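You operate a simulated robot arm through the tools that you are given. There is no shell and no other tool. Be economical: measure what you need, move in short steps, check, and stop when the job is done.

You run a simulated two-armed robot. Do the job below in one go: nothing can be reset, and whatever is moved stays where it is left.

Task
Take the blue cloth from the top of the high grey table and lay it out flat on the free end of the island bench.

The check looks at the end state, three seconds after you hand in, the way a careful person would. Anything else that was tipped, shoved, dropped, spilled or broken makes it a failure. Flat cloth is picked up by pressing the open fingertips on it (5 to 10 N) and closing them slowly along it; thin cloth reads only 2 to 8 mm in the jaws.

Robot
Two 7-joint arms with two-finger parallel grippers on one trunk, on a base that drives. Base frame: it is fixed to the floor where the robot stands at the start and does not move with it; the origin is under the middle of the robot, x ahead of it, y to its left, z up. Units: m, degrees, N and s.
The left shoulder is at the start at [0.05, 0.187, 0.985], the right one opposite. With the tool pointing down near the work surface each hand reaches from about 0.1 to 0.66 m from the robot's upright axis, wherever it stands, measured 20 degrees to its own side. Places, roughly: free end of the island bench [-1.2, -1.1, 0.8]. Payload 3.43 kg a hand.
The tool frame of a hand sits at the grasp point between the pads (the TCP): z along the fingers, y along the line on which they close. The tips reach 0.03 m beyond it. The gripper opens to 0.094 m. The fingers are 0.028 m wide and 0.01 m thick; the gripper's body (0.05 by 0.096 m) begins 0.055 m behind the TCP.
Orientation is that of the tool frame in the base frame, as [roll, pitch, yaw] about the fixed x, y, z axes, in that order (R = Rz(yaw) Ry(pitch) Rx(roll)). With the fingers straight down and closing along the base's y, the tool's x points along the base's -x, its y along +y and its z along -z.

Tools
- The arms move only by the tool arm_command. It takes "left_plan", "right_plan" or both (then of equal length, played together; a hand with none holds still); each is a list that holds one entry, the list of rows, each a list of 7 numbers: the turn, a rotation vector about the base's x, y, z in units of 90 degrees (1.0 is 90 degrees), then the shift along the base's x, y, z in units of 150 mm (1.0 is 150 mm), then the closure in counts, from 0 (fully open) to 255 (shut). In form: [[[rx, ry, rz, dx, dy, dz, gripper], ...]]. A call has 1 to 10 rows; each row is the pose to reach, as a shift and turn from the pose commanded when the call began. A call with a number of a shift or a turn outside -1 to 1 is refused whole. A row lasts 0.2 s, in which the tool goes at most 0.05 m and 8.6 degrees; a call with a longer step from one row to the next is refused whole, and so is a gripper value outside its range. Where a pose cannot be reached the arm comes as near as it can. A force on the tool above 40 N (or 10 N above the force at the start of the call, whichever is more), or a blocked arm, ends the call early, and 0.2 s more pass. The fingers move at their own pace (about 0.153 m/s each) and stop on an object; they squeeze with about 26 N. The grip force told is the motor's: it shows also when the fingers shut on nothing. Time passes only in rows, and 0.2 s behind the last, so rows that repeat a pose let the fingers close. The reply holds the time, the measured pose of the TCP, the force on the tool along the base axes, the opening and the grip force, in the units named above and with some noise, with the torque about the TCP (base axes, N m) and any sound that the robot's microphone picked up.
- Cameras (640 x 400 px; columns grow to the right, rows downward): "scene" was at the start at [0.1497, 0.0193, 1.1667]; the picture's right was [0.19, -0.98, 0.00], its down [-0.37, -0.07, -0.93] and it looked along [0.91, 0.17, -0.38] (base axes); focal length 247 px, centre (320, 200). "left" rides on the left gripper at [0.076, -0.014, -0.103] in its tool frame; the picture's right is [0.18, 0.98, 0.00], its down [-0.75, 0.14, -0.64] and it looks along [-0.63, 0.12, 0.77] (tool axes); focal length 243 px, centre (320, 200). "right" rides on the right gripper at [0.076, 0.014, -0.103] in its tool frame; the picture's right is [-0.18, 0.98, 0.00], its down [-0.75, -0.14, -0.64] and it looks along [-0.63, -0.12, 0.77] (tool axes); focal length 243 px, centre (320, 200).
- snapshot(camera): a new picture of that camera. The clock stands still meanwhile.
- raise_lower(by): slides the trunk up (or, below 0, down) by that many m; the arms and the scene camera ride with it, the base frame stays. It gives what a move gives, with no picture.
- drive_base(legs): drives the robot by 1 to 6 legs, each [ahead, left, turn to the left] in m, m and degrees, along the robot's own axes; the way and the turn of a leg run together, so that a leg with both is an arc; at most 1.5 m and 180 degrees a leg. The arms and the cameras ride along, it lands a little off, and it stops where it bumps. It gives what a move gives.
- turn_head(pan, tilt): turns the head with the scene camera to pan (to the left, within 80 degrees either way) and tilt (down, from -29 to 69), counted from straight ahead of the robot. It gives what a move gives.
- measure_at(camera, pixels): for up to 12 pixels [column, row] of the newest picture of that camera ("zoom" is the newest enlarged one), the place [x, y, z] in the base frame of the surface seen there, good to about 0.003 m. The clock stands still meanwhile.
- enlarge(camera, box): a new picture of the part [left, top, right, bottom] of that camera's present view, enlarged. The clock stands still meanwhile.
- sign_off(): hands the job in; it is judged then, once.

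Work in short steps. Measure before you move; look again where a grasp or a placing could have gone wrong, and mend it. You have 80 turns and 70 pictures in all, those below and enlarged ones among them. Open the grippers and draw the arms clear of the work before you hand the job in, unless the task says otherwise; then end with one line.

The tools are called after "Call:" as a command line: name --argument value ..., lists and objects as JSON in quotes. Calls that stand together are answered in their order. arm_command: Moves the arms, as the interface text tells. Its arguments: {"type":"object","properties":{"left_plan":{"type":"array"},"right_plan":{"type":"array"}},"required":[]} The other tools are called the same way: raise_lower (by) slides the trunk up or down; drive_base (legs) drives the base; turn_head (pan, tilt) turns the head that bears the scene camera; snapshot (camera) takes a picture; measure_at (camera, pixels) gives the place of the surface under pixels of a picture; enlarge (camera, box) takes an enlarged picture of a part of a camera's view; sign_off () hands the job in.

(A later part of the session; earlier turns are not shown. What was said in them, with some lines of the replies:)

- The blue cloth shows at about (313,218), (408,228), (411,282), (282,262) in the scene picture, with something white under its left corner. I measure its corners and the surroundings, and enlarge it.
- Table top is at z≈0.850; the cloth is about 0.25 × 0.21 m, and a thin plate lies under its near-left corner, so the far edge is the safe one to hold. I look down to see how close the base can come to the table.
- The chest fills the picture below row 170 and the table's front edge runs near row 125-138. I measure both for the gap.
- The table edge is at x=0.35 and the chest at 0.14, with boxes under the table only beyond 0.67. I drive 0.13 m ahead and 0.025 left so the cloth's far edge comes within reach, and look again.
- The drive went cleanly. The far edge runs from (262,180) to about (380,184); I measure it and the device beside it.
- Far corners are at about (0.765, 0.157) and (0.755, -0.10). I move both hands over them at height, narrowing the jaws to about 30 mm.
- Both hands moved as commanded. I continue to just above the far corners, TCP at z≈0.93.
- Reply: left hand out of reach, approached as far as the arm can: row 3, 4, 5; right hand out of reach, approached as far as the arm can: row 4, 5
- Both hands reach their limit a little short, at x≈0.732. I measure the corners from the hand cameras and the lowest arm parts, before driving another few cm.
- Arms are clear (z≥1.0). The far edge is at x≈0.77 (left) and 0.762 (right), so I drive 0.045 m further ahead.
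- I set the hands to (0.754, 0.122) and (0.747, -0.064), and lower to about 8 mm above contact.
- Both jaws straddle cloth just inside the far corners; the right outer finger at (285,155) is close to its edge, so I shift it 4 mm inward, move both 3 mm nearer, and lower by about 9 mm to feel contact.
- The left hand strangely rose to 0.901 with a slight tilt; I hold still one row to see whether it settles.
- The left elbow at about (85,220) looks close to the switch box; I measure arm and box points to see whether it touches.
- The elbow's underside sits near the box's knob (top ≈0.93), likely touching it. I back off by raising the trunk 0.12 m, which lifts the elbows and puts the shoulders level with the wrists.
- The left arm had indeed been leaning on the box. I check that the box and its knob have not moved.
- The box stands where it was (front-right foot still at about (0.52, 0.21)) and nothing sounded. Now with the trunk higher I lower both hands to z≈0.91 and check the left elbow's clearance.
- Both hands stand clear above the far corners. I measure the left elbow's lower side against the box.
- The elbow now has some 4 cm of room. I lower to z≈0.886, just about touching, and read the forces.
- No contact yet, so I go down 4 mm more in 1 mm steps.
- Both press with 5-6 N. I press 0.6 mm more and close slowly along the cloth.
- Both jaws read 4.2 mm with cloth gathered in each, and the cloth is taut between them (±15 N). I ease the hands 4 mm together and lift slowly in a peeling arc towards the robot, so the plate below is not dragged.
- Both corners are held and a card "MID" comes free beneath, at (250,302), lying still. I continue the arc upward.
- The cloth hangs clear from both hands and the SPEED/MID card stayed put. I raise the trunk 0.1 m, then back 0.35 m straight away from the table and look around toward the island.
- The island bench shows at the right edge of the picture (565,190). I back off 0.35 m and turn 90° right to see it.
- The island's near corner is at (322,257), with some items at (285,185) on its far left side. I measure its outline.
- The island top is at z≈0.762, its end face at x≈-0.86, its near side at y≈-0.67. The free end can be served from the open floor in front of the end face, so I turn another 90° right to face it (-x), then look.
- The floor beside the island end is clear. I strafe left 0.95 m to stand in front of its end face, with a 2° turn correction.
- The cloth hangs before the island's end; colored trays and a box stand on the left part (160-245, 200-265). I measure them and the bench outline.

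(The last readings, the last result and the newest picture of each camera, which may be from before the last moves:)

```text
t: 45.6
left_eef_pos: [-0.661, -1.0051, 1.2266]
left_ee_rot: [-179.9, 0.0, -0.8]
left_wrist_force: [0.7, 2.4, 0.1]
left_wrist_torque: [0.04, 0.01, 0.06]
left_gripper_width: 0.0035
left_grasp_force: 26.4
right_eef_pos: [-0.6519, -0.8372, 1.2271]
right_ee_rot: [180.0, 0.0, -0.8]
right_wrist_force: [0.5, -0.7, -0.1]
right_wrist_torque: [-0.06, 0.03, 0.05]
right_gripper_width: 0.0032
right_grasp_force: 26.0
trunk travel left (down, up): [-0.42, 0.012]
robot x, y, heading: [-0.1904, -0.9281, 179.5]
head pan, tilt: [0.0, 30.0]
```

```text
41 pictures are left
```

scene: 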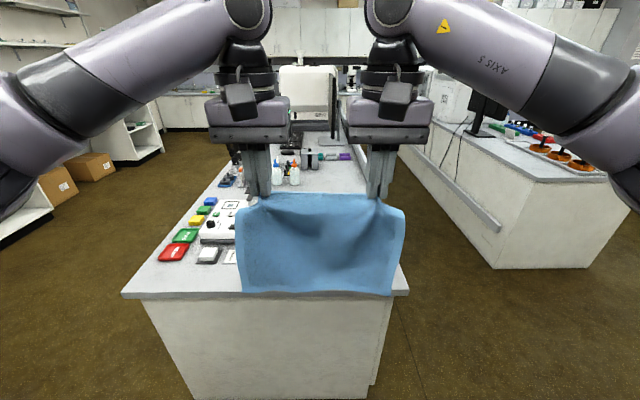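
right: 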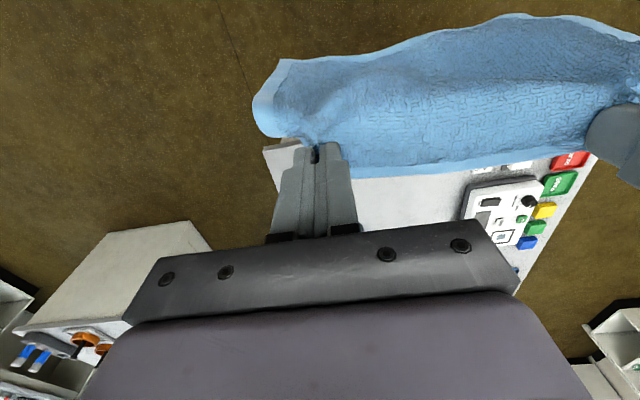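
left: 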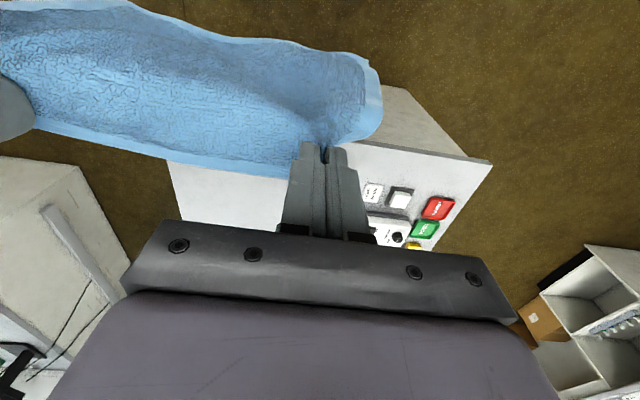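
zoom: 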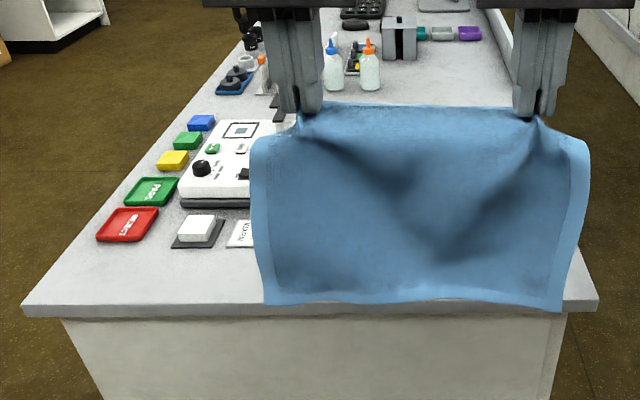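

From the hand cameras the bench beyond the cloth looks free to the right of the box and card. I measure the box's and card's near edges there.

Call:
measure_at --camera "right" --pixels '[[463, 192], [465, 215], [490, 165], [520, 163], [400, 200], [390, 218], [276, 155], [505, 245], [430, 225]]'

Call:
measure_at --camera "left" --pixels '[[366, 183], [364, 198], [364, 215], [240, 190], [205, 215]]'

```text
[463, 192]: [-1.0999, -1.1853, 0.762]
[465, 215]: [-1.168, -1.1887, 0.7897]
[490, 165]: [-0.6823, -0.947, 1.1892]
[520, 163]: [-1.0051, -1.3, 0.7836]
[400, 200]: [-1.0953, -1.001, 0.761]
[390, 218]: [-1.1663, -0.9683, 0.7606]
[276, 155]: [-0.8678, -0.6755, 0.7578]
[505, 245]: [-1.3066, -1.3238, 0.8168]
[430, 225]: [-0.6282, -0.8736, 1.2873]
```

```text
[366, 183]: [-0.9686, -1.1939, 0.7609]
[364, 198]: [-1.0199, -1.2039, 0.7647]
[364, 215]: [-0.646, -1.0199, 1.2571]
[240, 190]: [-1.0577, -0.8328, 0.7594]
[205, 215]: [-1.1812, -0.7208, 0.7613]
```

Free area: x -0.86…-1.3, y -0.66…-1.18, at z 0.761; the cloth hangs at y -1.045…-0.80, bottom z≈1.03, so it fits without sideways moves. I drive ahead 0.27 m.

Call:
drive_base --legs '[[0.27, 0, 0]]'

Call:
raise_lower --by -0.1

Call:
snapshot --camera "scene"

```text
t: 47.5
left_eef_pos: [-0.9369, -1.0013, 1.2273]
left_ee_rot: [180.0, 0.0, -0.7]
left_wrist_force: [-0.9, 0.9, 0.0]
left_wrist_torque: [0.06, 0.01, 0.1]
left_gripper_width: 0.0033
left_grasp_force: 25.2
right_eef_pos: [-0.9277, -0.8337, 1.2282]
right_ee_rot: [-180.0, 0.0, -0.7]
right_wrist_force: [-0.2, -1.5, -0.3]
right_wrist_torque: [-0.03, 0.0, 0.09]
right_gripper_width: 0.0031
right_grasp_force: 26.2
trunk travel left (down, up): [-0.42, 0.012]
robot x, y, heading: [-0.4657, -0.9213, 179.2]
head pan, tilt: [0.0, 30.0]
```

```text
t: 48.9
left_eef_pos: [-0.9368, -1.0024, 1.1272]
left_ee_rot: [180.0, 0.0, -0.7]
left_wrist_force: [0.8, 0.8, 0.3]
left_wrist_torque: [0.05, 0.03, 0.07]
left_gripper_width: 0.0036
left_grasp_force: 25.9
right_eef_pos: [-0.9267, -0.835, 1.1282]
right_ee_rot: [-180.0, 0.0, -0.6]
right_wrist_force: [1.0, -2.9, 0.0]
right_wrist_torque: [-0.06, -0.01, 0.08]
right_gripper_width: 0.0032
right_grasp_force: 25.6
trunk travel left (down, up): [-0.32, 0.112]
robot x, y, heading: [-0.464, -0.9217, 179.4]
head pan, tilt: [0.0, 30.0]
```

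```text
40 pictures are left
```

scene: 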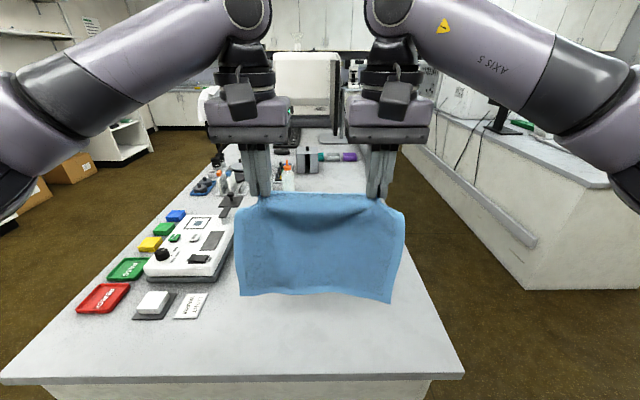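

The cloth hangs clear over the free end, left of it the trays and box keep ~14 cm distance. I move the hands forward and down to (x≈-1.07, z≈0.985), spreading them 6 mm to take out the sag.

Call:
arm_command --left_plan '[[[0, 0, 0, -0.09, -0.01, -0.09, 255], [0, 0, 0, -0.18, -0.02, -0.18, 255], [0, 0, 0, -0.27, -0.02, -0.28, 255], [0, 0, 0, -0.36, -0.02, -0.38, 255], [0, 0, 0, -0.45, -0.02, -0.48, 255], [0, 0, 0, -0.54, -0.02, -0.58, 255], [0, 0, 0, -0.63, -0.02, -0.68, 255], [0, 0, 0, -0.72, -0.02, -0.78, 255], [0, 0, 0, -0.81, -0.02, -0.87, 255], [0, 0, 0, -0.9, -0.02, -0.94, 255]]]' --right_plan '[[[0, 0, 0, -0.09, 0.01, -0.09, 255], [0, 0, 0, -0.18, 0.02, -0.18, 255], [0, 0, 0, -0.27, 0.02, -0.28, 255], [0, 0, 0, -0.36, 0.02, -0.38, 255], [0, 0, 0, -0.45, 0.02, -0.48, 255], [0, 0, 0, -0.54, 0.02, -0.58, 255], [0, 0, 0, -0.63, 0.02, -0.68, 255], [0, 0, 0, -0.72, 0.02, -0.78, 255], [0, 0, 0, -0.81, 0.02, -0.87, 255], [0, 0, 0, -0.9, 0.02, -0.94, 255]]]'

Call:
snapshot --camera "scene"

```text
t: 51.1
left_eef_pos: [-1.0711, -1.0037, 0.9861]
left_ee_rot: [180.0, 0.0, -0.7]
left_wrist_force: [0.6, 4.3, -0.8]
left_wrist_torque: [0.16, 0.0, 0.08]
left_gripper_width: 0.0038
left_grasp_force: 26.1
right_eef_pos: [-1.0612, -0.8324, 0.9868]
right_ee_rot: [179.8, 0.0, -0.8]
right_wrist_force: [-0.4, -6.1, 0.3]
right_wrist_torque: [-0.21, -0.01, 0.07]
right_gripper_width: 0.0032
right_grasp_force: 26.3
trunk travel left (down, up): [-0.32, 0.112]
robot x, y, heading: [-0.464, -0.9214, 179.1]
head pan, tilt: [0.0, 30.0]
```

```text
39 pictures are left
```

scene: 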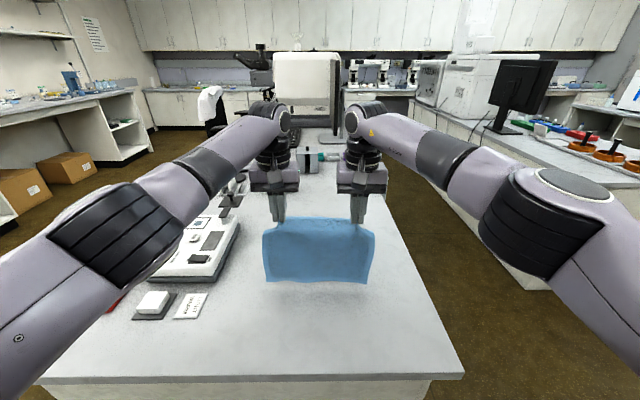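

Tension is light (4-6 N) and the cloth hangs straight. I measure its bottom edge and the left elbow.

Call:
measure_at --camera "scene" --pixels '[[269, 279], [320, 279], [366, 282], [263, 240], [375, 240], [140, 270], [170, 255], [115, 285]]'

```text
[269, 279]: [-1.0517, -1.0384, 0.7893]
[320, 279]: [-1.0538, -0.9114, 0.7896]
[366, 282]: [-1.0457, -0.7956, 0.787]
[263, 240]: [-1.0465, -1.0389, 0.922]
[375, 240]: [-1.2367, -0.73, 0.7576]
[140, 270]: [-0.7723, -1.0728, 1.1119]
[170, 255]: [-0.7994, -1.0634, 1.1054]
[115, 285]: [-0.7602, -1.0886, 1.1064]
```

The bottom edge is 2.7 cm above the bench at x≈-1.05; laid back from there it would end at the bench's edge. I creep 0.06 m further ahead for margin.

Call:
drive_base --legs '[[0.06, 0, 0]]'

```text
t: 52.0
left_eef_pos: [-1.131, -1.0024, 0.9864]
left_ee_rot: [-180.0, -0.1, -0.7]
left_wrist_force: [0.7, 6.4, -0.1]
left_wrist_torque: [0.15, -0.02, 0.09]
left_gripper_width: 0.0038
left_grasp_force: 26.4
right_eef_pos: [-1.1225, -0.833, 0.9869]
right_ee_rot: [179.9, 0.0, -0.6]
right_wrist_force: [0.0, -4.5, -0.1]
right_wrist_torque: [-0.19, 0.03, 0.06]
right_gripper_width: 0.0027
right_grasp_force: 25.6
trunk travel left (down, up): [-0.32, 0.112]
robot x, y, heading: [-0.5245, -0.9211, 179.6]
head pan, tilt: [0.0, 30.0]
```

The base stopped cleanly. I now reach 15 mm further and then move back and down at 45°, so that the bottom edge trails forward and the cloth lays itself towards me; I stop halfway to look.

Call:
arm_command --left_plan '[[[0, 0, 0, -0.1, 0, 0, 255], [0, 0, 0, -0.1, 0, 0, 255], [0, 0, 0, -0.03, 0, -0.06, 255], [0, 0, 0, 0.06, 0, -0.14, 255], [0, 0, 0, 0.15, 0, -0.22, 255], [0, 0, 0, 0.24, 0, -0.3, 255], [0, 0, 0, 0.33, 0, -0.39, 255]]]' --right_plan '[[[0, 0, 0, -0.1, 0, 0, 255], [0, 0, 0, -0.1, 0, 0, 255], [0, 0, 0, -0.03, 0, -0.06, 255], [0, 0, 0, 0.06, 0, -0.14, 255], [0, 0, 0, 0.15, 0, -0.22, 255], [0, 0, 0, 0.24, 0, -0.3, 255], [0, 0, 0, 0.33, 0, -0.39, 255]]]'

Call:
snapshot --camera "scene"

Call:
snapshot --camera "left"

```text
t: 53.6
left_eef_pos: [-1.0807, -1.0034, 0.9266]
left_ee_rot: [-179.9, -0.1, -0.8]
left_wrist_force: [-0.1, 6.2, 0.5]
left_wrist_torque: [0.18, -0.02, 0.05]
left_gripper_width: 0.0037
left_grasp_force: 25.5
left hand out of reach, approached as far as the arm can: row 1, 2
right_eef_pos: [-1.0716, -0.8319, 0.928]
right_ee_rot: [179.8, 0.2, -0.7]
right_wrist_force: [-0.1, -5.8, -0.8]
right_wrist_torque: [-0.21, -0.01, 0.05]
right_gripper_width: 0.0033
right_grasp_force: 26.1
right hand out of reach, approached as far as the arm can: row 1, 2
trunk travel left (down, up): [-0.32, 0.112]
robot x, y, heading: [-0.5208, -0.9181, 179.2]
head pan, tilt: [0.0, 30.0]
```

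```text
38 pictures are left
```

scene: 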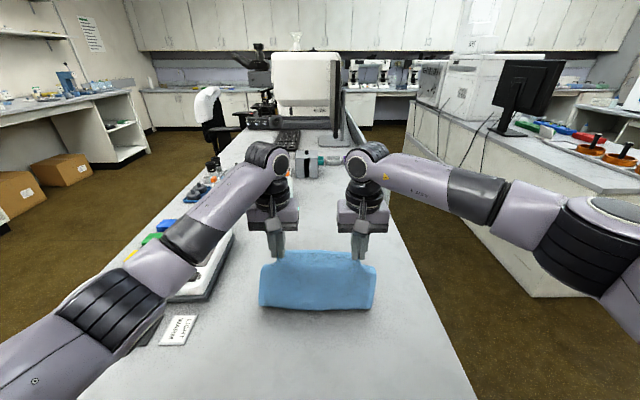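

```text
37 pictures are left
```

left: 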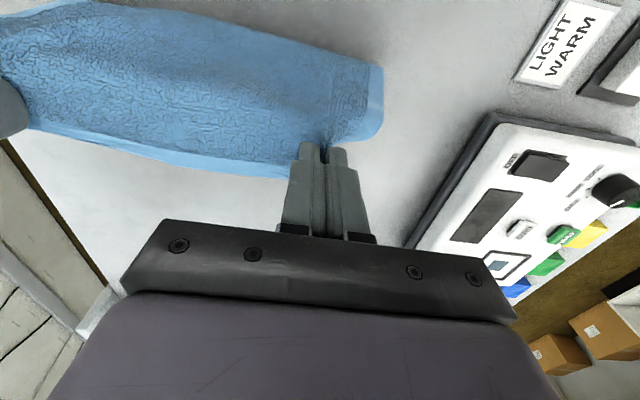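

The lower border is no longer visible below (320,307), suggesting the bottom lies away from me with the belly facing me, as wanted. I verify by measuring.

Call:
measure_at --camera "scene" --pixels '[[320, 270], [320, 285], [320, 295], [320, 302], [320, 306], [265, 300], [372, 300], [262, 303], [375, 280]]'

Call:
enlarge --camera "scene" --box '[230, 220, 410, 330]'

```text
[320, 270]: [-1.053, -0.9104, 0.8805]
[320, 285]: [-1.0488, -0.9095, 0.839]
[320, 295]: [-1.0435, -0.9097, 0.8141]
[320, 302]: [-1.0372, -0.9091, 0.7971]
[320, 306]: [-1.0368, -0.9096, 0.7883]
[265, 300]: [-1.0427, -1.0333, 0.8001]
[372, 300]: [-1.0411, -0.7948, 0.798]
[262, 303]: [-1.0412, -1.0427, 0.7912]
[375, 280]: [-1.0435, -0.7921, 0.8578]
```

```text
3.56 times, centred on (320, 275) of scene
```

zoom: 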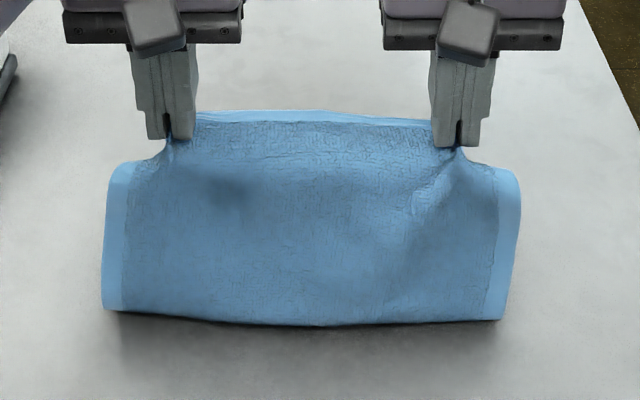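

Confirmed: belly at x≈-1.037 with the lower edge beyond it, away from me. I continue back and down at the same slope to z≈0.797.

Call:
arm_command --left_plan '[[[0, 0, 0, 0.1, 0, -0.09, 255], [0, 0, 0, 0.2, 0, -0.18, 255], [0, 0, 0, 0.3, 0, -0.27, 255], [0, 0, 0, 0.4, 0, -0.36, 255], [0, 0, 0, 0.5, 0, -0.45, 255], [0, 0, 0, 0.6, 0, -0.54, 255], [0, 0, 0, 0.7, 0, -0.63, 255], [0, 0, 0, 0.8, 0, -0.71, 255], [0, 0, 0, 0.9, 0, -0.79, 255], [0, 0, 0, 1.0, 0, -0.85, 255]]]' --right_plan '[[[0, 0, 0, 0.1, 0, -0.09, 255], [0, 0, 0, 0.2, 0, -0.18, 255], [0, 0, 0, 0.3, 0, -0.27, 255], [0, 0, 0, 0.4, 0, -0.36, 255], [0, 0, 0, 0.5, 0, -0.45, 255], [0, 0, 0, 0.6, 0, -0.54, 255], [0, 0, 0, 0.7, 0, -0.63, 255], [0, 0, 0, 0.8, 0, -0.71, 255], [0, 0, 0, 0.9, 0, -0.79, 255], [0, 0, 0, 1.0, 0, -0.85, 255]]]'

Call:
turn_head --pan 0 --tilt 50

Call:
snapshot --camera "scene"

```text
t: 55.9
left_eef_pos: [-0.9299, -1.0024, 0.8003]
left_ee_rot: [-179.9, 0.2, -0.7]
left_wrist_force: [-0.7, 3.9, 2.2]
left_wrist_torque: [0.17, 0.05, 0.05]
left_gripper_width: 0.0035
left_grasp_force: 26.6
right_eef_pos: [-0.9215, -0.8315, 0.8021]
right_ee_rot: [179.9, 0.1, -0.9]
right_wrist_force: [-0.3, -4.7, 0.6]
right_wrist_torque: [-0.16, 0.04, 0.08]
right_gripper_width: 0.0032
right_grasp_force: 26.2
trunk travel left (down, up): [-0.32, 0.112]
robot x, y, heading: [-0.5258, -0.9199, 179.0]
head pan, tilt: [0.0, 30.0]
```

```text
t: 56.7
left_eef_pos: [-0.9297, -1.0029, 0.8002]
left_ee_rot: [-180.0, 0.0, -0.7]
left_wrist_force: [-0.6, 4.1, 2.0]
left_wrist_torque: [0.16, 0.06, 0.08]
left_gripper_width: 0.0037
left_grasp_force: 26.1
right_eef_pos: [-0.9213, -0.8324, 0.8017]
right_ee_rot: [179.8, 0.1, -0.7]
right_wrist_force: [-0.9, -4.2, 1.5]
right_wrist_torque: [-0.17, 0.01, 0.08]
right_gripper_width: 0.0029
right_grasp_force: 25.9
trunk travel left (down, up): [-0.32, 0.112]
robot x, y, heading: [-0.5249, -0.9179, 179.6]
head pan, tilt: [0.0, 50.0]
```

```text
35 pictures are left
```

scene: 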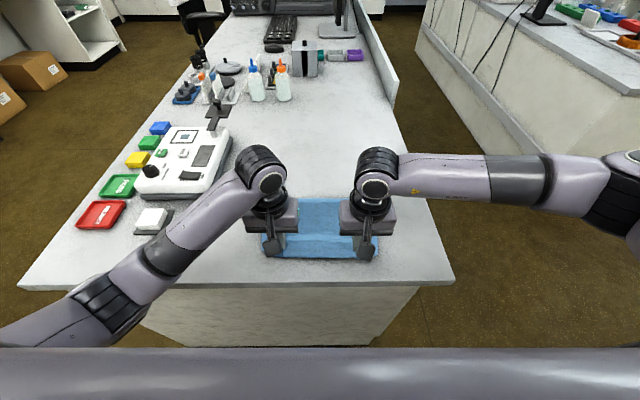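

The cloth now lies with its far edge near row 198, near edge at row 258. I measure it and take a closer look.

Call:
measure_at --camera "scene" --pixels '[[302, 200], [320, 200], [338, 200], [320, 215], [320, 235], [320, 245], [320, 257], [264, 240], [378, 243], [350, 283]]'

Call:
enlarge --camera "scene" --box '[230, 180, 410, 290]'

```text
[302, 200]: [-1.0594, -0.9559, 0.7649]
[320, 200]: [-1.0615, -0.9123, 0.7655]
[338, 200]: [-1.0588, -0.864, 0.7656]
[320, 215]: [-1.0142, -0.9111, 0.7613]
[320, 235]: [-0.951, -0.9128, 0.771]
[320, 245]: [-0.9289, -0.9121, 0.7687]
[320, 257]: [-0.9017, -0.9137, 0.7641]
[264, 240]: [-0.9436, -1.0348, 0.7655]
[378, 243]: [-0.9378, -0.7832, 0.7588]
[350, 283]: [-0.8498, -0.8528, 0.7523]
```

```text
3.56 times, centred on (320, 235) of scene
```

zoom: 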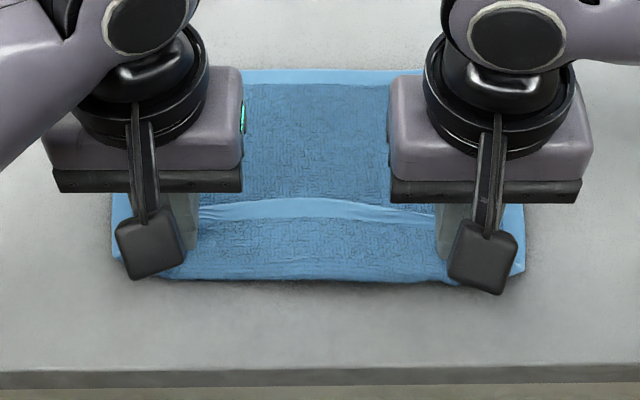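

The held edge (light strip at zoom row 210) ended at x≈-0.945 while a belly reaches to -0.90: the cloth is doubled near me, and its far edge (-1.062) is too near for laying it fully toward me before the bench end. I lift it back up to hang freely and will lay it the other way, away from me.

Call:
arm_command --left_plan '[[[0, 0, 0, 0, 0, 0.13, 255], [0, 0, 0, 0, 0, 0.28, 255], [0, 0, 0, 0, 0, 0.44, 255], [0, 0, 0, 0, 0, 0.6, 255], [0, 0, 0, 0, 0, 0.78, 255], [0, 0, 0, 0, 0, 0.92, 255], [0, 0, 0, 0, 0, 1.0, 255]]]' --right_plan '[[[0, 0, 0, 0, 0, 0.13, 255], [0, 0, 0, 0, 0, 0.28, 255], [0, 0, 0, 0, 0, 0.44, 255], [0, 0, 0, 0, 0, 0.6, 255], [0, 0, 0, 0, 0, 0.78, 255], [0, 0, 0, 0, 0, 0.92, 255], [0, 0, 0, 0, 0, 1.0, 255]]]'

Call:
arm_command --left_plan '[[[0, 0, 0, 0.07, 0, 0.13, 255], [0, 0, 0, 0.15, 0, 0.28, 255], [0, 0, 0, 0.2, 0, 0.38, 255], [0, 0, 0, 0.2, 0, 0.38, 255], [0, 0, 0, 0.2, 0, 0.38, 255]]]' --right_plan '[[[0, 0, 0, 0.07, 0, 0.13, 255], [0, 0, 0, 0.15, 0, 0.28, 255], [0, 0, 0, 0.2, 0, 0.38, 255], [0, 0, 0, 0.2, 0, 0.38, 255], [0, 0, 0, 0.2, 0, 0.38, 255]]]'

Call:
snapshot --camera "scene"

```text
t: 58.3
left_eef_pos: [-0.9306, -1.0044, 0.9497]
left_ee_rot: [180.0, 0.0, -0.7]
left_wrist_force: [0.4, 4.2, 0.1]
left_wrist_torque: [0.15, 0.0, 0.04]
left_gripper_width: 0.0041
left_grasp_force: 25.7
right_eef_pos: [-0.9209, -0.8321, 0.9518]
right_ee_rot: [179.9, 0.1, -0.7]
right_wrist_force: [0.5, -4.2, -0.1]
right_wrist_torque: [-0.13, 0.03, 0.08]
right_gripper_width: 0.0032
right_grasp_force: 26.6
trunk travel left (down, up): [-0.32, 0.112]
robot x, y, heading: [-0.5243, -0.9207, 179.4]
head pan, tilt: [0.0, 50.0]
```

```text
t: 59.5
left_eef_pos: [-0.9005, -1.0039, 1.0069]
left_ee_rot: [-179.8, -0.1, -0.6]
left_wrist_force: [0.2, 6.7, 0.2]
left_wrist_torque: [0.27, -0.05, 0.05]
left_gripper_width: 0.0036
left_grasp_force: 25.9
right_eef_pos: [-0.8904, -0.8309, 1.0095]
right_ee_rot: [180.0, 0.1, -0.6]
right_wrist_force: [-0.6, -6.5, -1.1]
right_wrist_torque: [-0.26, 0.04, 0.08]
right_gripper_width: 0.0034
right_grasp_force: 26.3
trunk travel left (down, up): [-0.32, 0.112]
robot x, y, heading: [-0.519, -0.9212, 179.1]
head pan, tilt: [0.0, 50.0]
```

```text
33 pictures are left
```

scene: 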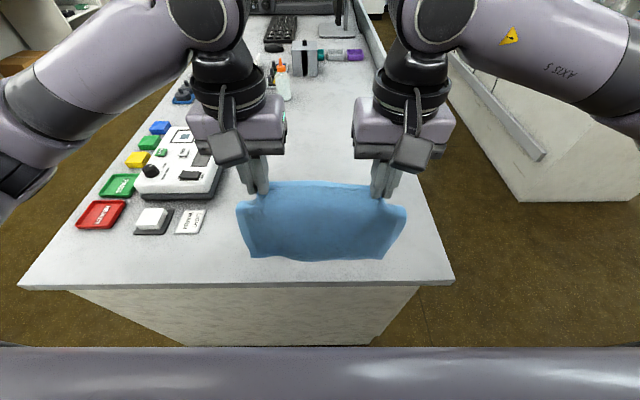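

It hangs freely again, still held at both corners. I measure the bottom edge.

Call:
measure_at --camera "scene" --pixels '[[255, 252], [320, 256], [320, 250], [380, 252], [320, 220], [250, 225]]'

```text
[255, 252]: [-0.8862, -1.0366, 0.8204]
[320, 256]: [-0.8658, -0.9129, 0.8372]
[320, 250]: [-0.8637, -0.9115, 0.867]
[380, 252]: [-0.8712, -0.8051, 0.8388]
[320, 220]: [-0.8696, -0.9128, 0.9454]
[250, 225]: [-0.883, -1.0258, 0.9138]
```

The bottom still curls a bit away from me. To be sure that it trails toward me, I draw it back over the bench's end edge (x≈-0.852), lower it there so its bottom hangs below the top, and then pull it forward onto the bench.

Call:
arm_command --left_plan '[[[0, 0, 0, 0.14, 0, 0, 255], [0, 0, 0, 0.28, 0, 0, 255], [0, 0, 0, 0.42, 0, 0, 255], [0, 0, 0, 0.56, 0, 0, 255], [0, 0, 0, 0.7, 0, 0, 255], [0, 0, 0, 0.7, 0, -0.15, 255], [0, 0, 0, 0.7, 0, -0.3, 255], [0, 0, 0, 0.7, 0, -0.45, 255], [0, 0, 0, 0.7, 0, -0.6, 255], [0, 0, 0, 0.7, 0, -0.7, 255]]]' --right_plan '[[[0, 0, 0, 0.14, 0, 0, 255], [0, 0, 0, 0.28, 0, 0, 255], [0, 0, 0, 0.42, 0, 0, 255], [0, 0, 0, 0.56, 0, 0, 255], [0, 0, 0, 0.7, 0, 0, 255], [0, 0, 0, 0.7, 0, -0.15, 255], [0, 0, 0, 0.7, 0, -0.3, 255], [0, 0, 0, 0.7, 0, -0.45, 255], [0, 0, 0, 0.7, 0, -0.6, 255], [0, 0, 0, 0.7, 0, -0.7, 255]]]'

Call:
snapshot --camera "scene"

```text
t: 61.7
left_eef_pos: [-0.7952, -1.003, 0.9008]
left_ee_rot: [179.9, 0.0, -0.7]
left_wrist_force: [-0.6, 5.2, -0.1]
left_wrist_torque: [0.19, -0.02, 0.06]
left_gripper_width: 0.0036
left_grasp_force: 26.2
right_eef_pos: [-0.7893, -0.8322, 0.9042]
right_ee_rot: [179.9, 0.1, -0.7]
right_wrist_force: [0.1, -5.1, -0.2]
right_wrist_torque: [-0.13, 0.05, 0.07]
right_gripper_width: 0.0033
right_grasp_force: 26.9
trunk travel left (down, up): [-0.32, 0.112]
robot x, y, heading: [-0.5259, -0.9202, 179.3]
head pan, tilt: [0.0, 50.0]
```

```text
32 pictures are left
```

scene: 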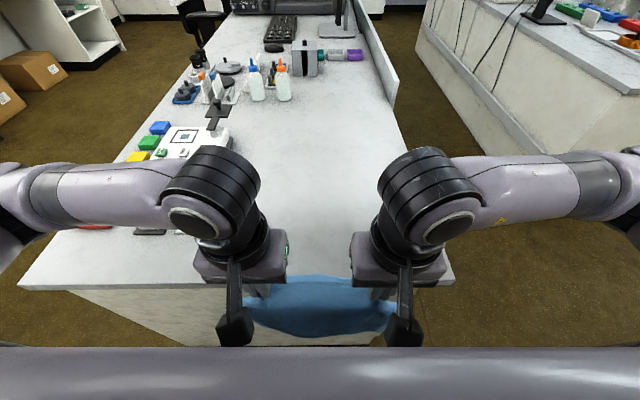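

The cloth bulges toward me; I check with the left hand camera whether its bottom hangs in front of the bench's end face.

Call:
snapshot --camera "left"

Call:
measure_at --camera "scene" --pixels '[[320, 285], [320, 300], [320, 315], [320, 328], [320, 333], [260, 320], [380, 325]]'

```text
31 pictures are left
```

left: 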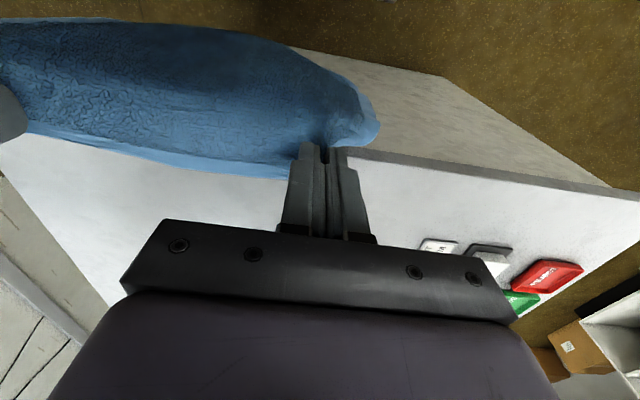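

```text
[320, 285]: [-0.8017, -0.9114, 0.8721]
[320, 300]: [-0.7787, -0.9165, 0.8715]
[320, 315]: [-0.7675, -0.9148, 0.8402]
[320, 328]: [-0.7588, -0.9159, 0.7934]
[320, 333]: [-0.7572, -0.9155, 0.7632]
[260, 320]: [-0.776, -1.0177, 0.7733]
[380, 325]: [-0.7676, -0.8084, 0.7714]
```

It hangs in front of the end face, below the top. I pull it forward onto the bench, sinking gradually.

Call:
arm_command --left_plan '[[[0, 0, 0, -0.1, 0, 0, 255], [0, 0, 0, -0.2, 0, 0, 255], [0, 0, 0, -0.3, 0, -0.04, 255], [0, 0, 0, -0.4, 0, -0.08, 255], [0, 0, 0, -0.5, 0, -0.13, 255], [0, 0, 0, -0.6, 0, -0.18, 255], [0, 0, 0, -0.7, 0, -0.23, 255], [0, 0, 0, -0.8, 0, -0.28, 255], [0, 0, 0, -0.9, 0, -0.33, 255], [0, 0, 0, -1.0, 0, -0.38, 255]]]' --right_plan '[[[0, 0, 0, -0.1, 0, 0, 255], [0, 0, 0, -0.2, 0, 0, 255], [0, 0, 0, -0.3, 0, -0.04, 255], [0, 0, 0, -0.4, 0, -0.08, 255], [0, 0, 0, -0.5, 0, -0.13, 255], [0, 0, 0, -0.6, 0, -0.18, 255], [0, 0, 0, -0.7, 0, -0.23, 255], [0, 0, 0, -0.8, 0, -0.28, 255], [0, 0, 0, -0.9, 0, -0.33, 255], [0, 0, 0, -1.0, 0, -0.38, 255]]]'

Call:
snapshot --camera "scene"

```text
t: 63.9
left_eef_pos: [-0.9459, -1.0026, 0.8459]
left_ee_rot: [-179.9, 0.0, -0.7]
left_wrist_force: [-0.1, 3.9, -0.4]
left_wrist_torque: [0.14, 0.01, 0.09]
left_gripper_width: 0.0035
left_grasp_force: 26.1
right_eef_pos: [-0.9364, -0.8327, 0.8462]
right_ee_rot: [179.9, 0.0, -0.6]
right_wrist_force: [0.4, -4.3, -0.6]
right_wrist_torque: [-0.13, 0.02, 0.06]
right_gripper_width: 0.0033
right_grasp_force: 26.2
trunk travel left (down, up): [-0.32, 0.112]
robot x, y, heading: [-0.5233, -0.9196, 179.5]
head pan, tilt: [0.0, 50.0]
```

```text
30 pictures are left
```

scene: 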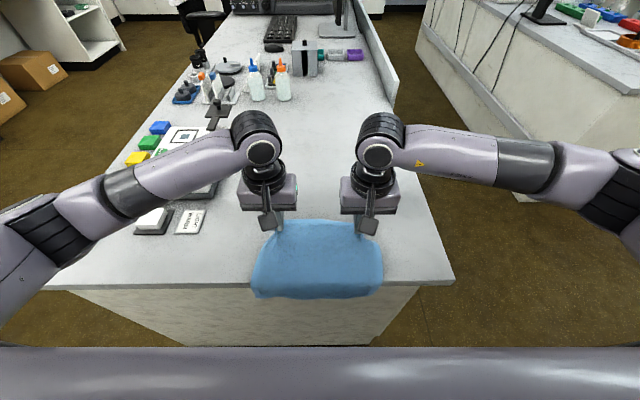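

The cloth now drapes over the end edge onto the top, smooth. I keep pulling forward another 0.145 m while lowering to z≈0.80.

Call:
arm_command --left_plan '[[[0, 0, 0, -0.1, 0, -0.05, 255], [0, 0, 0, -0.2, 0, -0.1, 255], [0, 0, 0, -0.3, 0, -0.15, 255], [0, 0, 0, -0.4, 0, -0.19, 255], [0, 0, 0, -0.5, 0, -0.22, 255], [0, 0, 0, -0.6, 0, -0.24, 255], [0, 0, 0, -0.7, 0, -0.26, 255], [0, 0, 0, -0.8, 0, -0.28, 255], [0, 0, 0, -0.9, 0, -0.29, 255], [0, 0, 0, -0.97, 0, -0.3, 255]]]' --right_plan '[[[0, 0, 0, -0.1, 0, -0.05, 255], [0, 0, 0, -0.2, 0, -0.1, 255], [0, 0, 0, -0.3, 0, -0.15, 255], [0, 0, 0, -0.4, 0, -0.19, 255], [0, 0, 0, -0.5, 0, -0.22, 255], [0, 0, 0, -0.6, 0, -0.24, 255], [0, 0, 0, -0.7, 0, -0.26, 255], [0, 0, 0, -0.8, 0, -0.28, 255], [0, 0, 0, -0.9, 0, -0.29, 255], [0, 0, 0, -0.97, 0, -0.3, 255]]]'

Call:
snapshot --camera "scene"

```text
t: 66.1
left_eef_pos: [-1.0924, -1.0032, 0.7984]
left_ee_rot: [-179.9, 0.0, -0.7]
left_wrist_force: [0.1, 4.9, 0.4]
left_wrist_torque: [0.17, -0.01, 0.06]
left_gripper_width: 0.0036
left_grasp_force: 26.1
right_eef_pos: [-1.0812, -0.8316, 0.8009]
right_ee_rot: [180.0, 0.1, -0.7]
right_wrist_force: [-0.2, -4.9, -0.5]
right_wrist_torque: [-0.16, 0.01, 0.07]
right_gripper_width: 0.003
right_grasp_force: 25.7
trunk travel left (down, up): [-0.32, 0.112]
robot x, y, heading: [-0.5254, -0.9219, 179.2]
head pan, tilt: [0.0, 50.0]
```

```text
29 pictures are left
```

scene: 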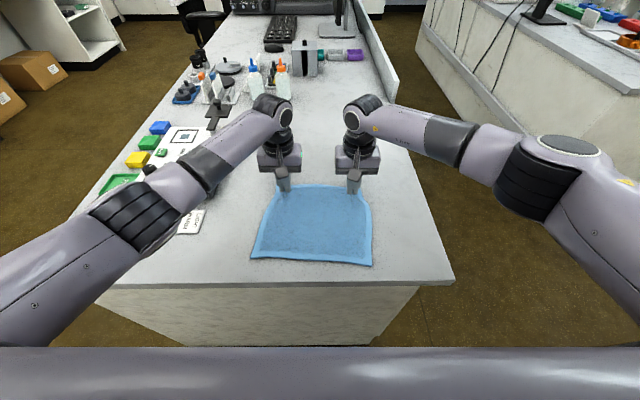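

The cloth lies flat with its near edge at row 262. I measure its corners and the left elbow's height over the box.

Call:
measure_at --camera "scene" --pixels '[[254, 257], [371, 264], [310, 260], [310, 220], [275, 187], [362, 190], [320, 187], [150, 225], [170, 210], [130, 235], [160, 240]]'

Call:
enlarge --camera "scene" --box '[210, 150, 410, 275]'

```text
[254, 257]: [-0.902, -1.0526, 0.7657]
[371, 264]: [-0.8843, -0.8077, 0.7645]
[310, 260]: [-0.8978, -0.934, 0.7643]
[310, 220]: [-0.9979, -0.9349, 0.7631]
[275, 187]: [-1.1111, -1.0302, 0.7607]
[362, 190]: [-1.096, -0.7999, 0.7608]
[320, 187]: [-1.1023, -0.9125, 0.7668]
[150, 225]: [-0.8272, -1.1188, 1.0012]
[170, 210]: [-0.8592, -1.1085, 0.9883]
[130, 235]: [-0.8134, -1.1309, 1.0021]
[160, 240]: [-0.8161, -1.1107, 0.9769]
```

```text
3.20 times, centred on (310, 212) of scene
```

zoom: 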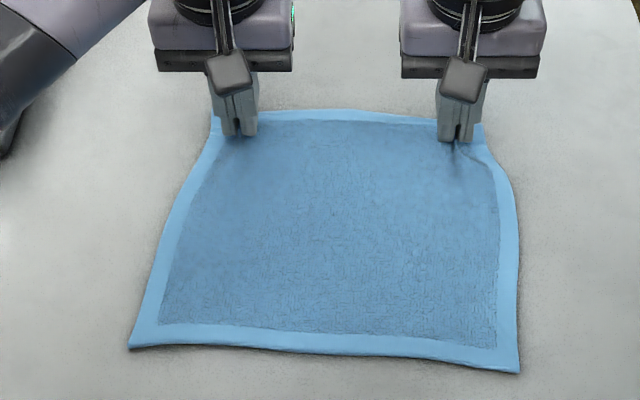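

Flat, with corners at x -0.89…-1.11 and y -1.05…-0.80, 3.5 cm inside the bench end; only the gathers in the jaws remain. I lower to light contact first.

Call:
arm_command --left_plan '[[[0, 0, 0, 0, 0, -0.015, 255], [0, 0, 0, 0, 0, -0.03, 255], [0, 0, 0, 0, 0, -0.03, 255]]]' --right_plan '[[[0, 0, 0, 0, 0, -0.025, 255], [0, 0, 0, 0, 0, -0.045, 255], [0, 0, 0, 0, 0, -0.045, 255]]]'

```text
t: 66.9
left_eef_pos: [-1.0903, -1.0045, 0.7966]
left_ee_rot: [-179.8, 0.0, -0.7]
left_wrist_force: [0.9, 6.0, 1.5]
left_wrist_torque: [0.17, -0.01, 0.07]
left_gripper_width: 0.0036
left_grasp_force: 25.5
right_eef_pos: [-1.0817, -0.8324, 0.7953]
right_ee_rot: [179.9, 0.1, -0.6]
right_wrist_force: [0.2, -4.6, 5.6]
right_wrist_torque: [-0.17, 0.07, 0.03]
right_gripper_width: 0.0031
right_grasp_force: 26.3
trunk travel left (down, up): [-0.32, 0.112]
robot x, y, heading: [-0.5227, -0.9162, 179.1]
head pan, tilt: [0.0, 50.0]
```

Contact begins (right 5.6 N, left 1.5 N). I press the left 1 mm more and open both slowly to spread the gathers back out along the bench.

Call:
arm_command --left_plan '[[[0, 0, 0, 0, 0, -0.008, 255], [0, 0, 0, 0, 0, -0.01, 240], [0, 0, 0, 0, 0, -0.01, 230], [0, 0, 0, 0, 0, -0.01, 220], [0, 0, 0, 0, 0, -0.01, 210], [0, 0, 0, 0, 0, -0.01, 200], [0, 0, 0, 0, 0, -0.01, 190], [0, 0, 0, 0, 0, -0.01, 180], [0, 0, 0, 0, 0, -0.01, 175]]]' --right_plan '[[[0, 0, 0, 0, 0, 0, 255], [0, 0, 0, 0, 0, 0, 240], [0, 0, 0, 0, 0, 0, 230], [0, 0, 0, 0, 0, 0, 220], [0, 0, 0, 0, 0, 0, 210], [0, 0, 0, 0, 0, 0, 200], [0, 0, 0, 0, 0, 0, 190], [0, 0, 0, 0, 0, 0, 180], [0, 0, 0, 0, 0, 0, 175]]]'

Call:
enlarge --camera "scene" --box '[210, 150, 410, 275]'

```text
t: 68.9
left_eef_pos: [-1.0918, -1.0034, 0.7929]
left_ee_rot: [-179.9, 0.1, -0.8]
left_wrist_force: [0.2, 0.3, 3.5]
left_wrist_torque: [-0.02, 0.01, 0.0]
left_gripper_width: 0.0272
left_grasp_force: 0.0
right_eef_pos: [-1.0815, -0.8318, 0.7949]
right_ee_rot: [179.9, 0.1, -0.6]
right_wrist_force: [0.0, -0.9, 2.8]
right_wrist_torque: [-0.03, -0.03, 0.0]
right_gripper_width: 0.0281
right_grasp_force: 0.0
trunk travel left (down, up): [-0.32, 0.112]
robot x, y, heading: [-0.5259, -0.9239, 179.5]
head pan, tilt: [0.0, 50.0]
```

```text
3.20 times, centred on (310, 212) of scene
```

zoom: 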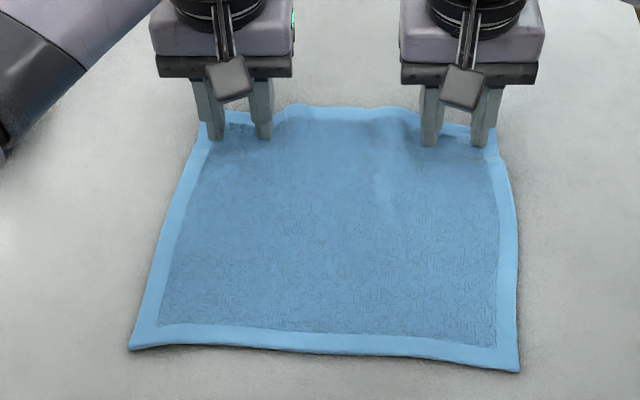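

The gathers opened; a slight bulge shows at the far edge between the hands. I lift both hands straight up and look.

Call:
arm_command --left_plan '[[[0, 0, 0, 0, 0, 0.1, 175], [0, 0, 0, 0, 0, 0.3, 175], [0, 0, 0, 0, 0, 0.55, 175], [0, 0, 0, 0, 0, 0.8, 175], [0, 0, 0, 0.1, 0, 1.0, 175]]]' --right_plan '[[[0, 0, 0, 0, 0, 0.1, 175], [0, 0, 0, 0, 0, 0.3, 175], [0, 0, 0, 0, 0, 0.55, 175], [0, 0, 0, 0, 0, 0.8, 175], [0, 0, 0, 0.1, 0, 1.0, 175]]]'

Call:
enlarge --camera "scene" --box '[210, 150, 410, 275]'

Call:
snapshot --camera "left"

```text
t: 70.1
left_eef_pos: [-1.0791, -1.0055, 0.9441]
left_ee_rot: [180.0, 0.0, -0.6]
left_wrist_force: [0.4, -0.4, -0.5]
left_wrist_torque: [0.01, 0.0, -0.01]
left_gripper_width: 0.0294
left_grasp_force: 0.0
right_eef_pos: [-1.0634, -0.8321, 0.9427]
right_ee_rot: [-180.0, 0.1, -0.7]
right_wrist_force: [0.1, -0.6, -0.7]
right_wrist_torque: [-0.02, 0.0, 0.03]
right_gripper_width: 0.0294
right_grasp_force: 0.2
trunk travel left (down, up): [-0.32, 0.112]
robot x, y, heading: [-0.5222, -0.9179, 179.2]
head pan, tilt: [0.0, 50.0]
```

```text
3.20 times, centred on (310, 212) of scene
```

zoom: 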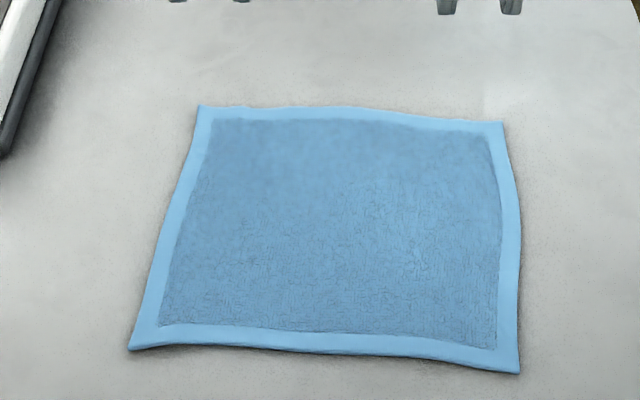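

```text
25 pictures are left
```

left: 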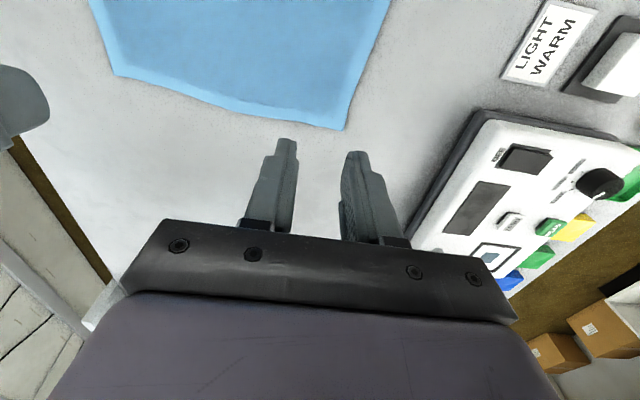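

The cloth lies flat with all four corners spread. I check its heights in the zoom picture for hidden bumps.

Call:
measure_at --camera "zoom" --pixels '[[203, 112], [300, 115], [400, 125], [495, 130], [505, 250], [330, 220], [400, 200], [170, 260], [140, 342], [320, 345], [512, 365], [250, 160]]'

```text
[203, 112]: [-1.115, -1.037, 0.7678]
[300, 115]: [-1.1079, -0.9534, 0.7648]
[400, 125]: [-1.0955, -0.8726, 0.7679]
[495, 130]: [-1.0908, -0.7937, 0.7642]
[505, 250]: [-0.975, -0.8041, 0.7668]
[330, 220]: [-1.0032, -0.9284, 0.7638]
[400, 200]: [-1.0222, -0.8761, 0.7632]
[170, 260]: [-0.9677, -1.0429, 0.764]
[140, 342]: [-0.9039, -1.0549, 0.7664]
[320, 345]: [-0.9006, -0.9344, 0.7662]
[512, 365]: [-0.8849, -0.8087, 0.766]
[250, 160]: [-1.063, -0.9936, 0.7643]
```

All within 2-4 mm of the bench top: flat and whole. I open the grippers fully, raise the trunk and back away.

Call:
arm_command --left_plan '[[[0, 0, 0, 0, 0, 0.2, 0], [0, 0, 0, 0, 0, 0.4, 0], [0, 0, 0, 0, 0, 0.6, 0]]]' --right_plan '[[[0, 0, 0, 0, 0, 0.2, 0], [0, 0, 0, 0, 0, 0.4, 0], [0, 0, 0, 0, 0, 0.6, 0]]]'

Call:
drive_base --legs '[[-0.4, 0, 0]]'

Call:
turn_head --pan 0 --tilt 30

Call:
snapshot --camera "scene"

```text
t: 70.9
left_eef_pos: [-1.077, -1.0045, 1.0333]
left_ee_rot: [-179.9, 0.0, -0.7]
left_wrist_force: [0.6, -0.6, 0.6]
left_wrist_torque: [0.0, 0.02, -0.01]
left_gripper_width: 0.0938
left_grasp_force: 0.2
right_eef_pos: [-1.0638, -0.8314, 1.0357]
right_ee_rot: [-180.0, 0.0, -0.7]
right_wrist_force: [-0.1, 0.7, 0.3]
right_wrist_torque: [0.0, 0.0, 0.02]
right_gripper_width: 0.0938
right_grasp_force: 0.0
trunk travel left (down, up): [-0.32, 0.112]
robot x, y, heading: [-0.5225, -0.9203, 179.3]
head pan, tilt: [0.0, 50.0]
```

```text
t: 73.4
left_eef_pos: [-0.6777, -1.0124, 1.0325]
left_ee_rot: [180.0, 0.0, -0.4]
left_wrist_force: [1.0, 0.5, 0.0]
left_wrist_torque: [-0.03, 0.02, 0.01]
left_gripper_width: 0.0939
left_grasp_force: 0.1
right_eef_pos: [-0.6656, -0.8377, 1.0359]
right_ee_rot: [179.9, 0.0, -0.4]
right_wrist_force: [0.5, 0.0, 0.4]
right_wrist_torque: [0.02, 0.04, -0.01]
right_gripper_width: 0.094
right_grasp_force: 0.0
trunk travel left (down, up): [-0.32, 0.112]
robot x, y, heading: [-0.1215, -0.926, 179.9]
head pan, tilt: [0.0, 50.0]
```

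```text
t: 74.2
left_eef_pos: [-0.6786, -1.0113, 1.0325]
left_ee_rot: [180.0, 0.1, -0.5]
left_wrist_force: [0.3, 0.6, 0.1]
left_wrist_torque: [0.01, 0.0, -0.03]
left_gripper_width: 0.0942
left_grasp_force: 0.2
right_eef_pos: [-0.6653, -0.838, 1.0366]
right_ee_rot: [-180.0, 0.0, -0.4]
right_wrist_force: [-0.2, 0.0, -0.6]
right_wrist_torque: [0.01, 0.03, 0.01]
right_gripper_width: 0.0938
right_grasp_force: 0.0
trunk travel left (down, up): [-0.32, 0.112]
robot x, y, heading: [-0.1249, -0.9239, 179.9]
head pan, tilt: [0.0, 30.0]
```

```text
24 pictures are left
```

scene: 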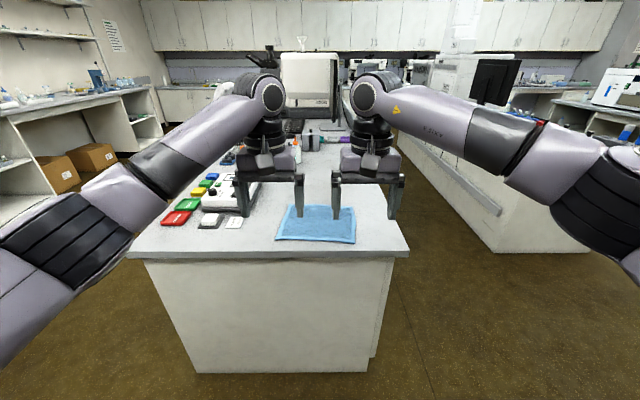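

The cloth lies flat on the island's free end at (318,225), everything else there stands undisturbed, and both hands are open and clear. I hand in.

Call:
sign_off

```text
The job is handed in.
```

The blue cloth is laid flat on the free end of the island bench, with both grippers open and the arms drawn clear. While I was reaching for it, my left elbow leaned briefly on the mixer on the high table. The mixer had not visibly moved when I checked, but I had no earlier close view to confirm its knob setting.
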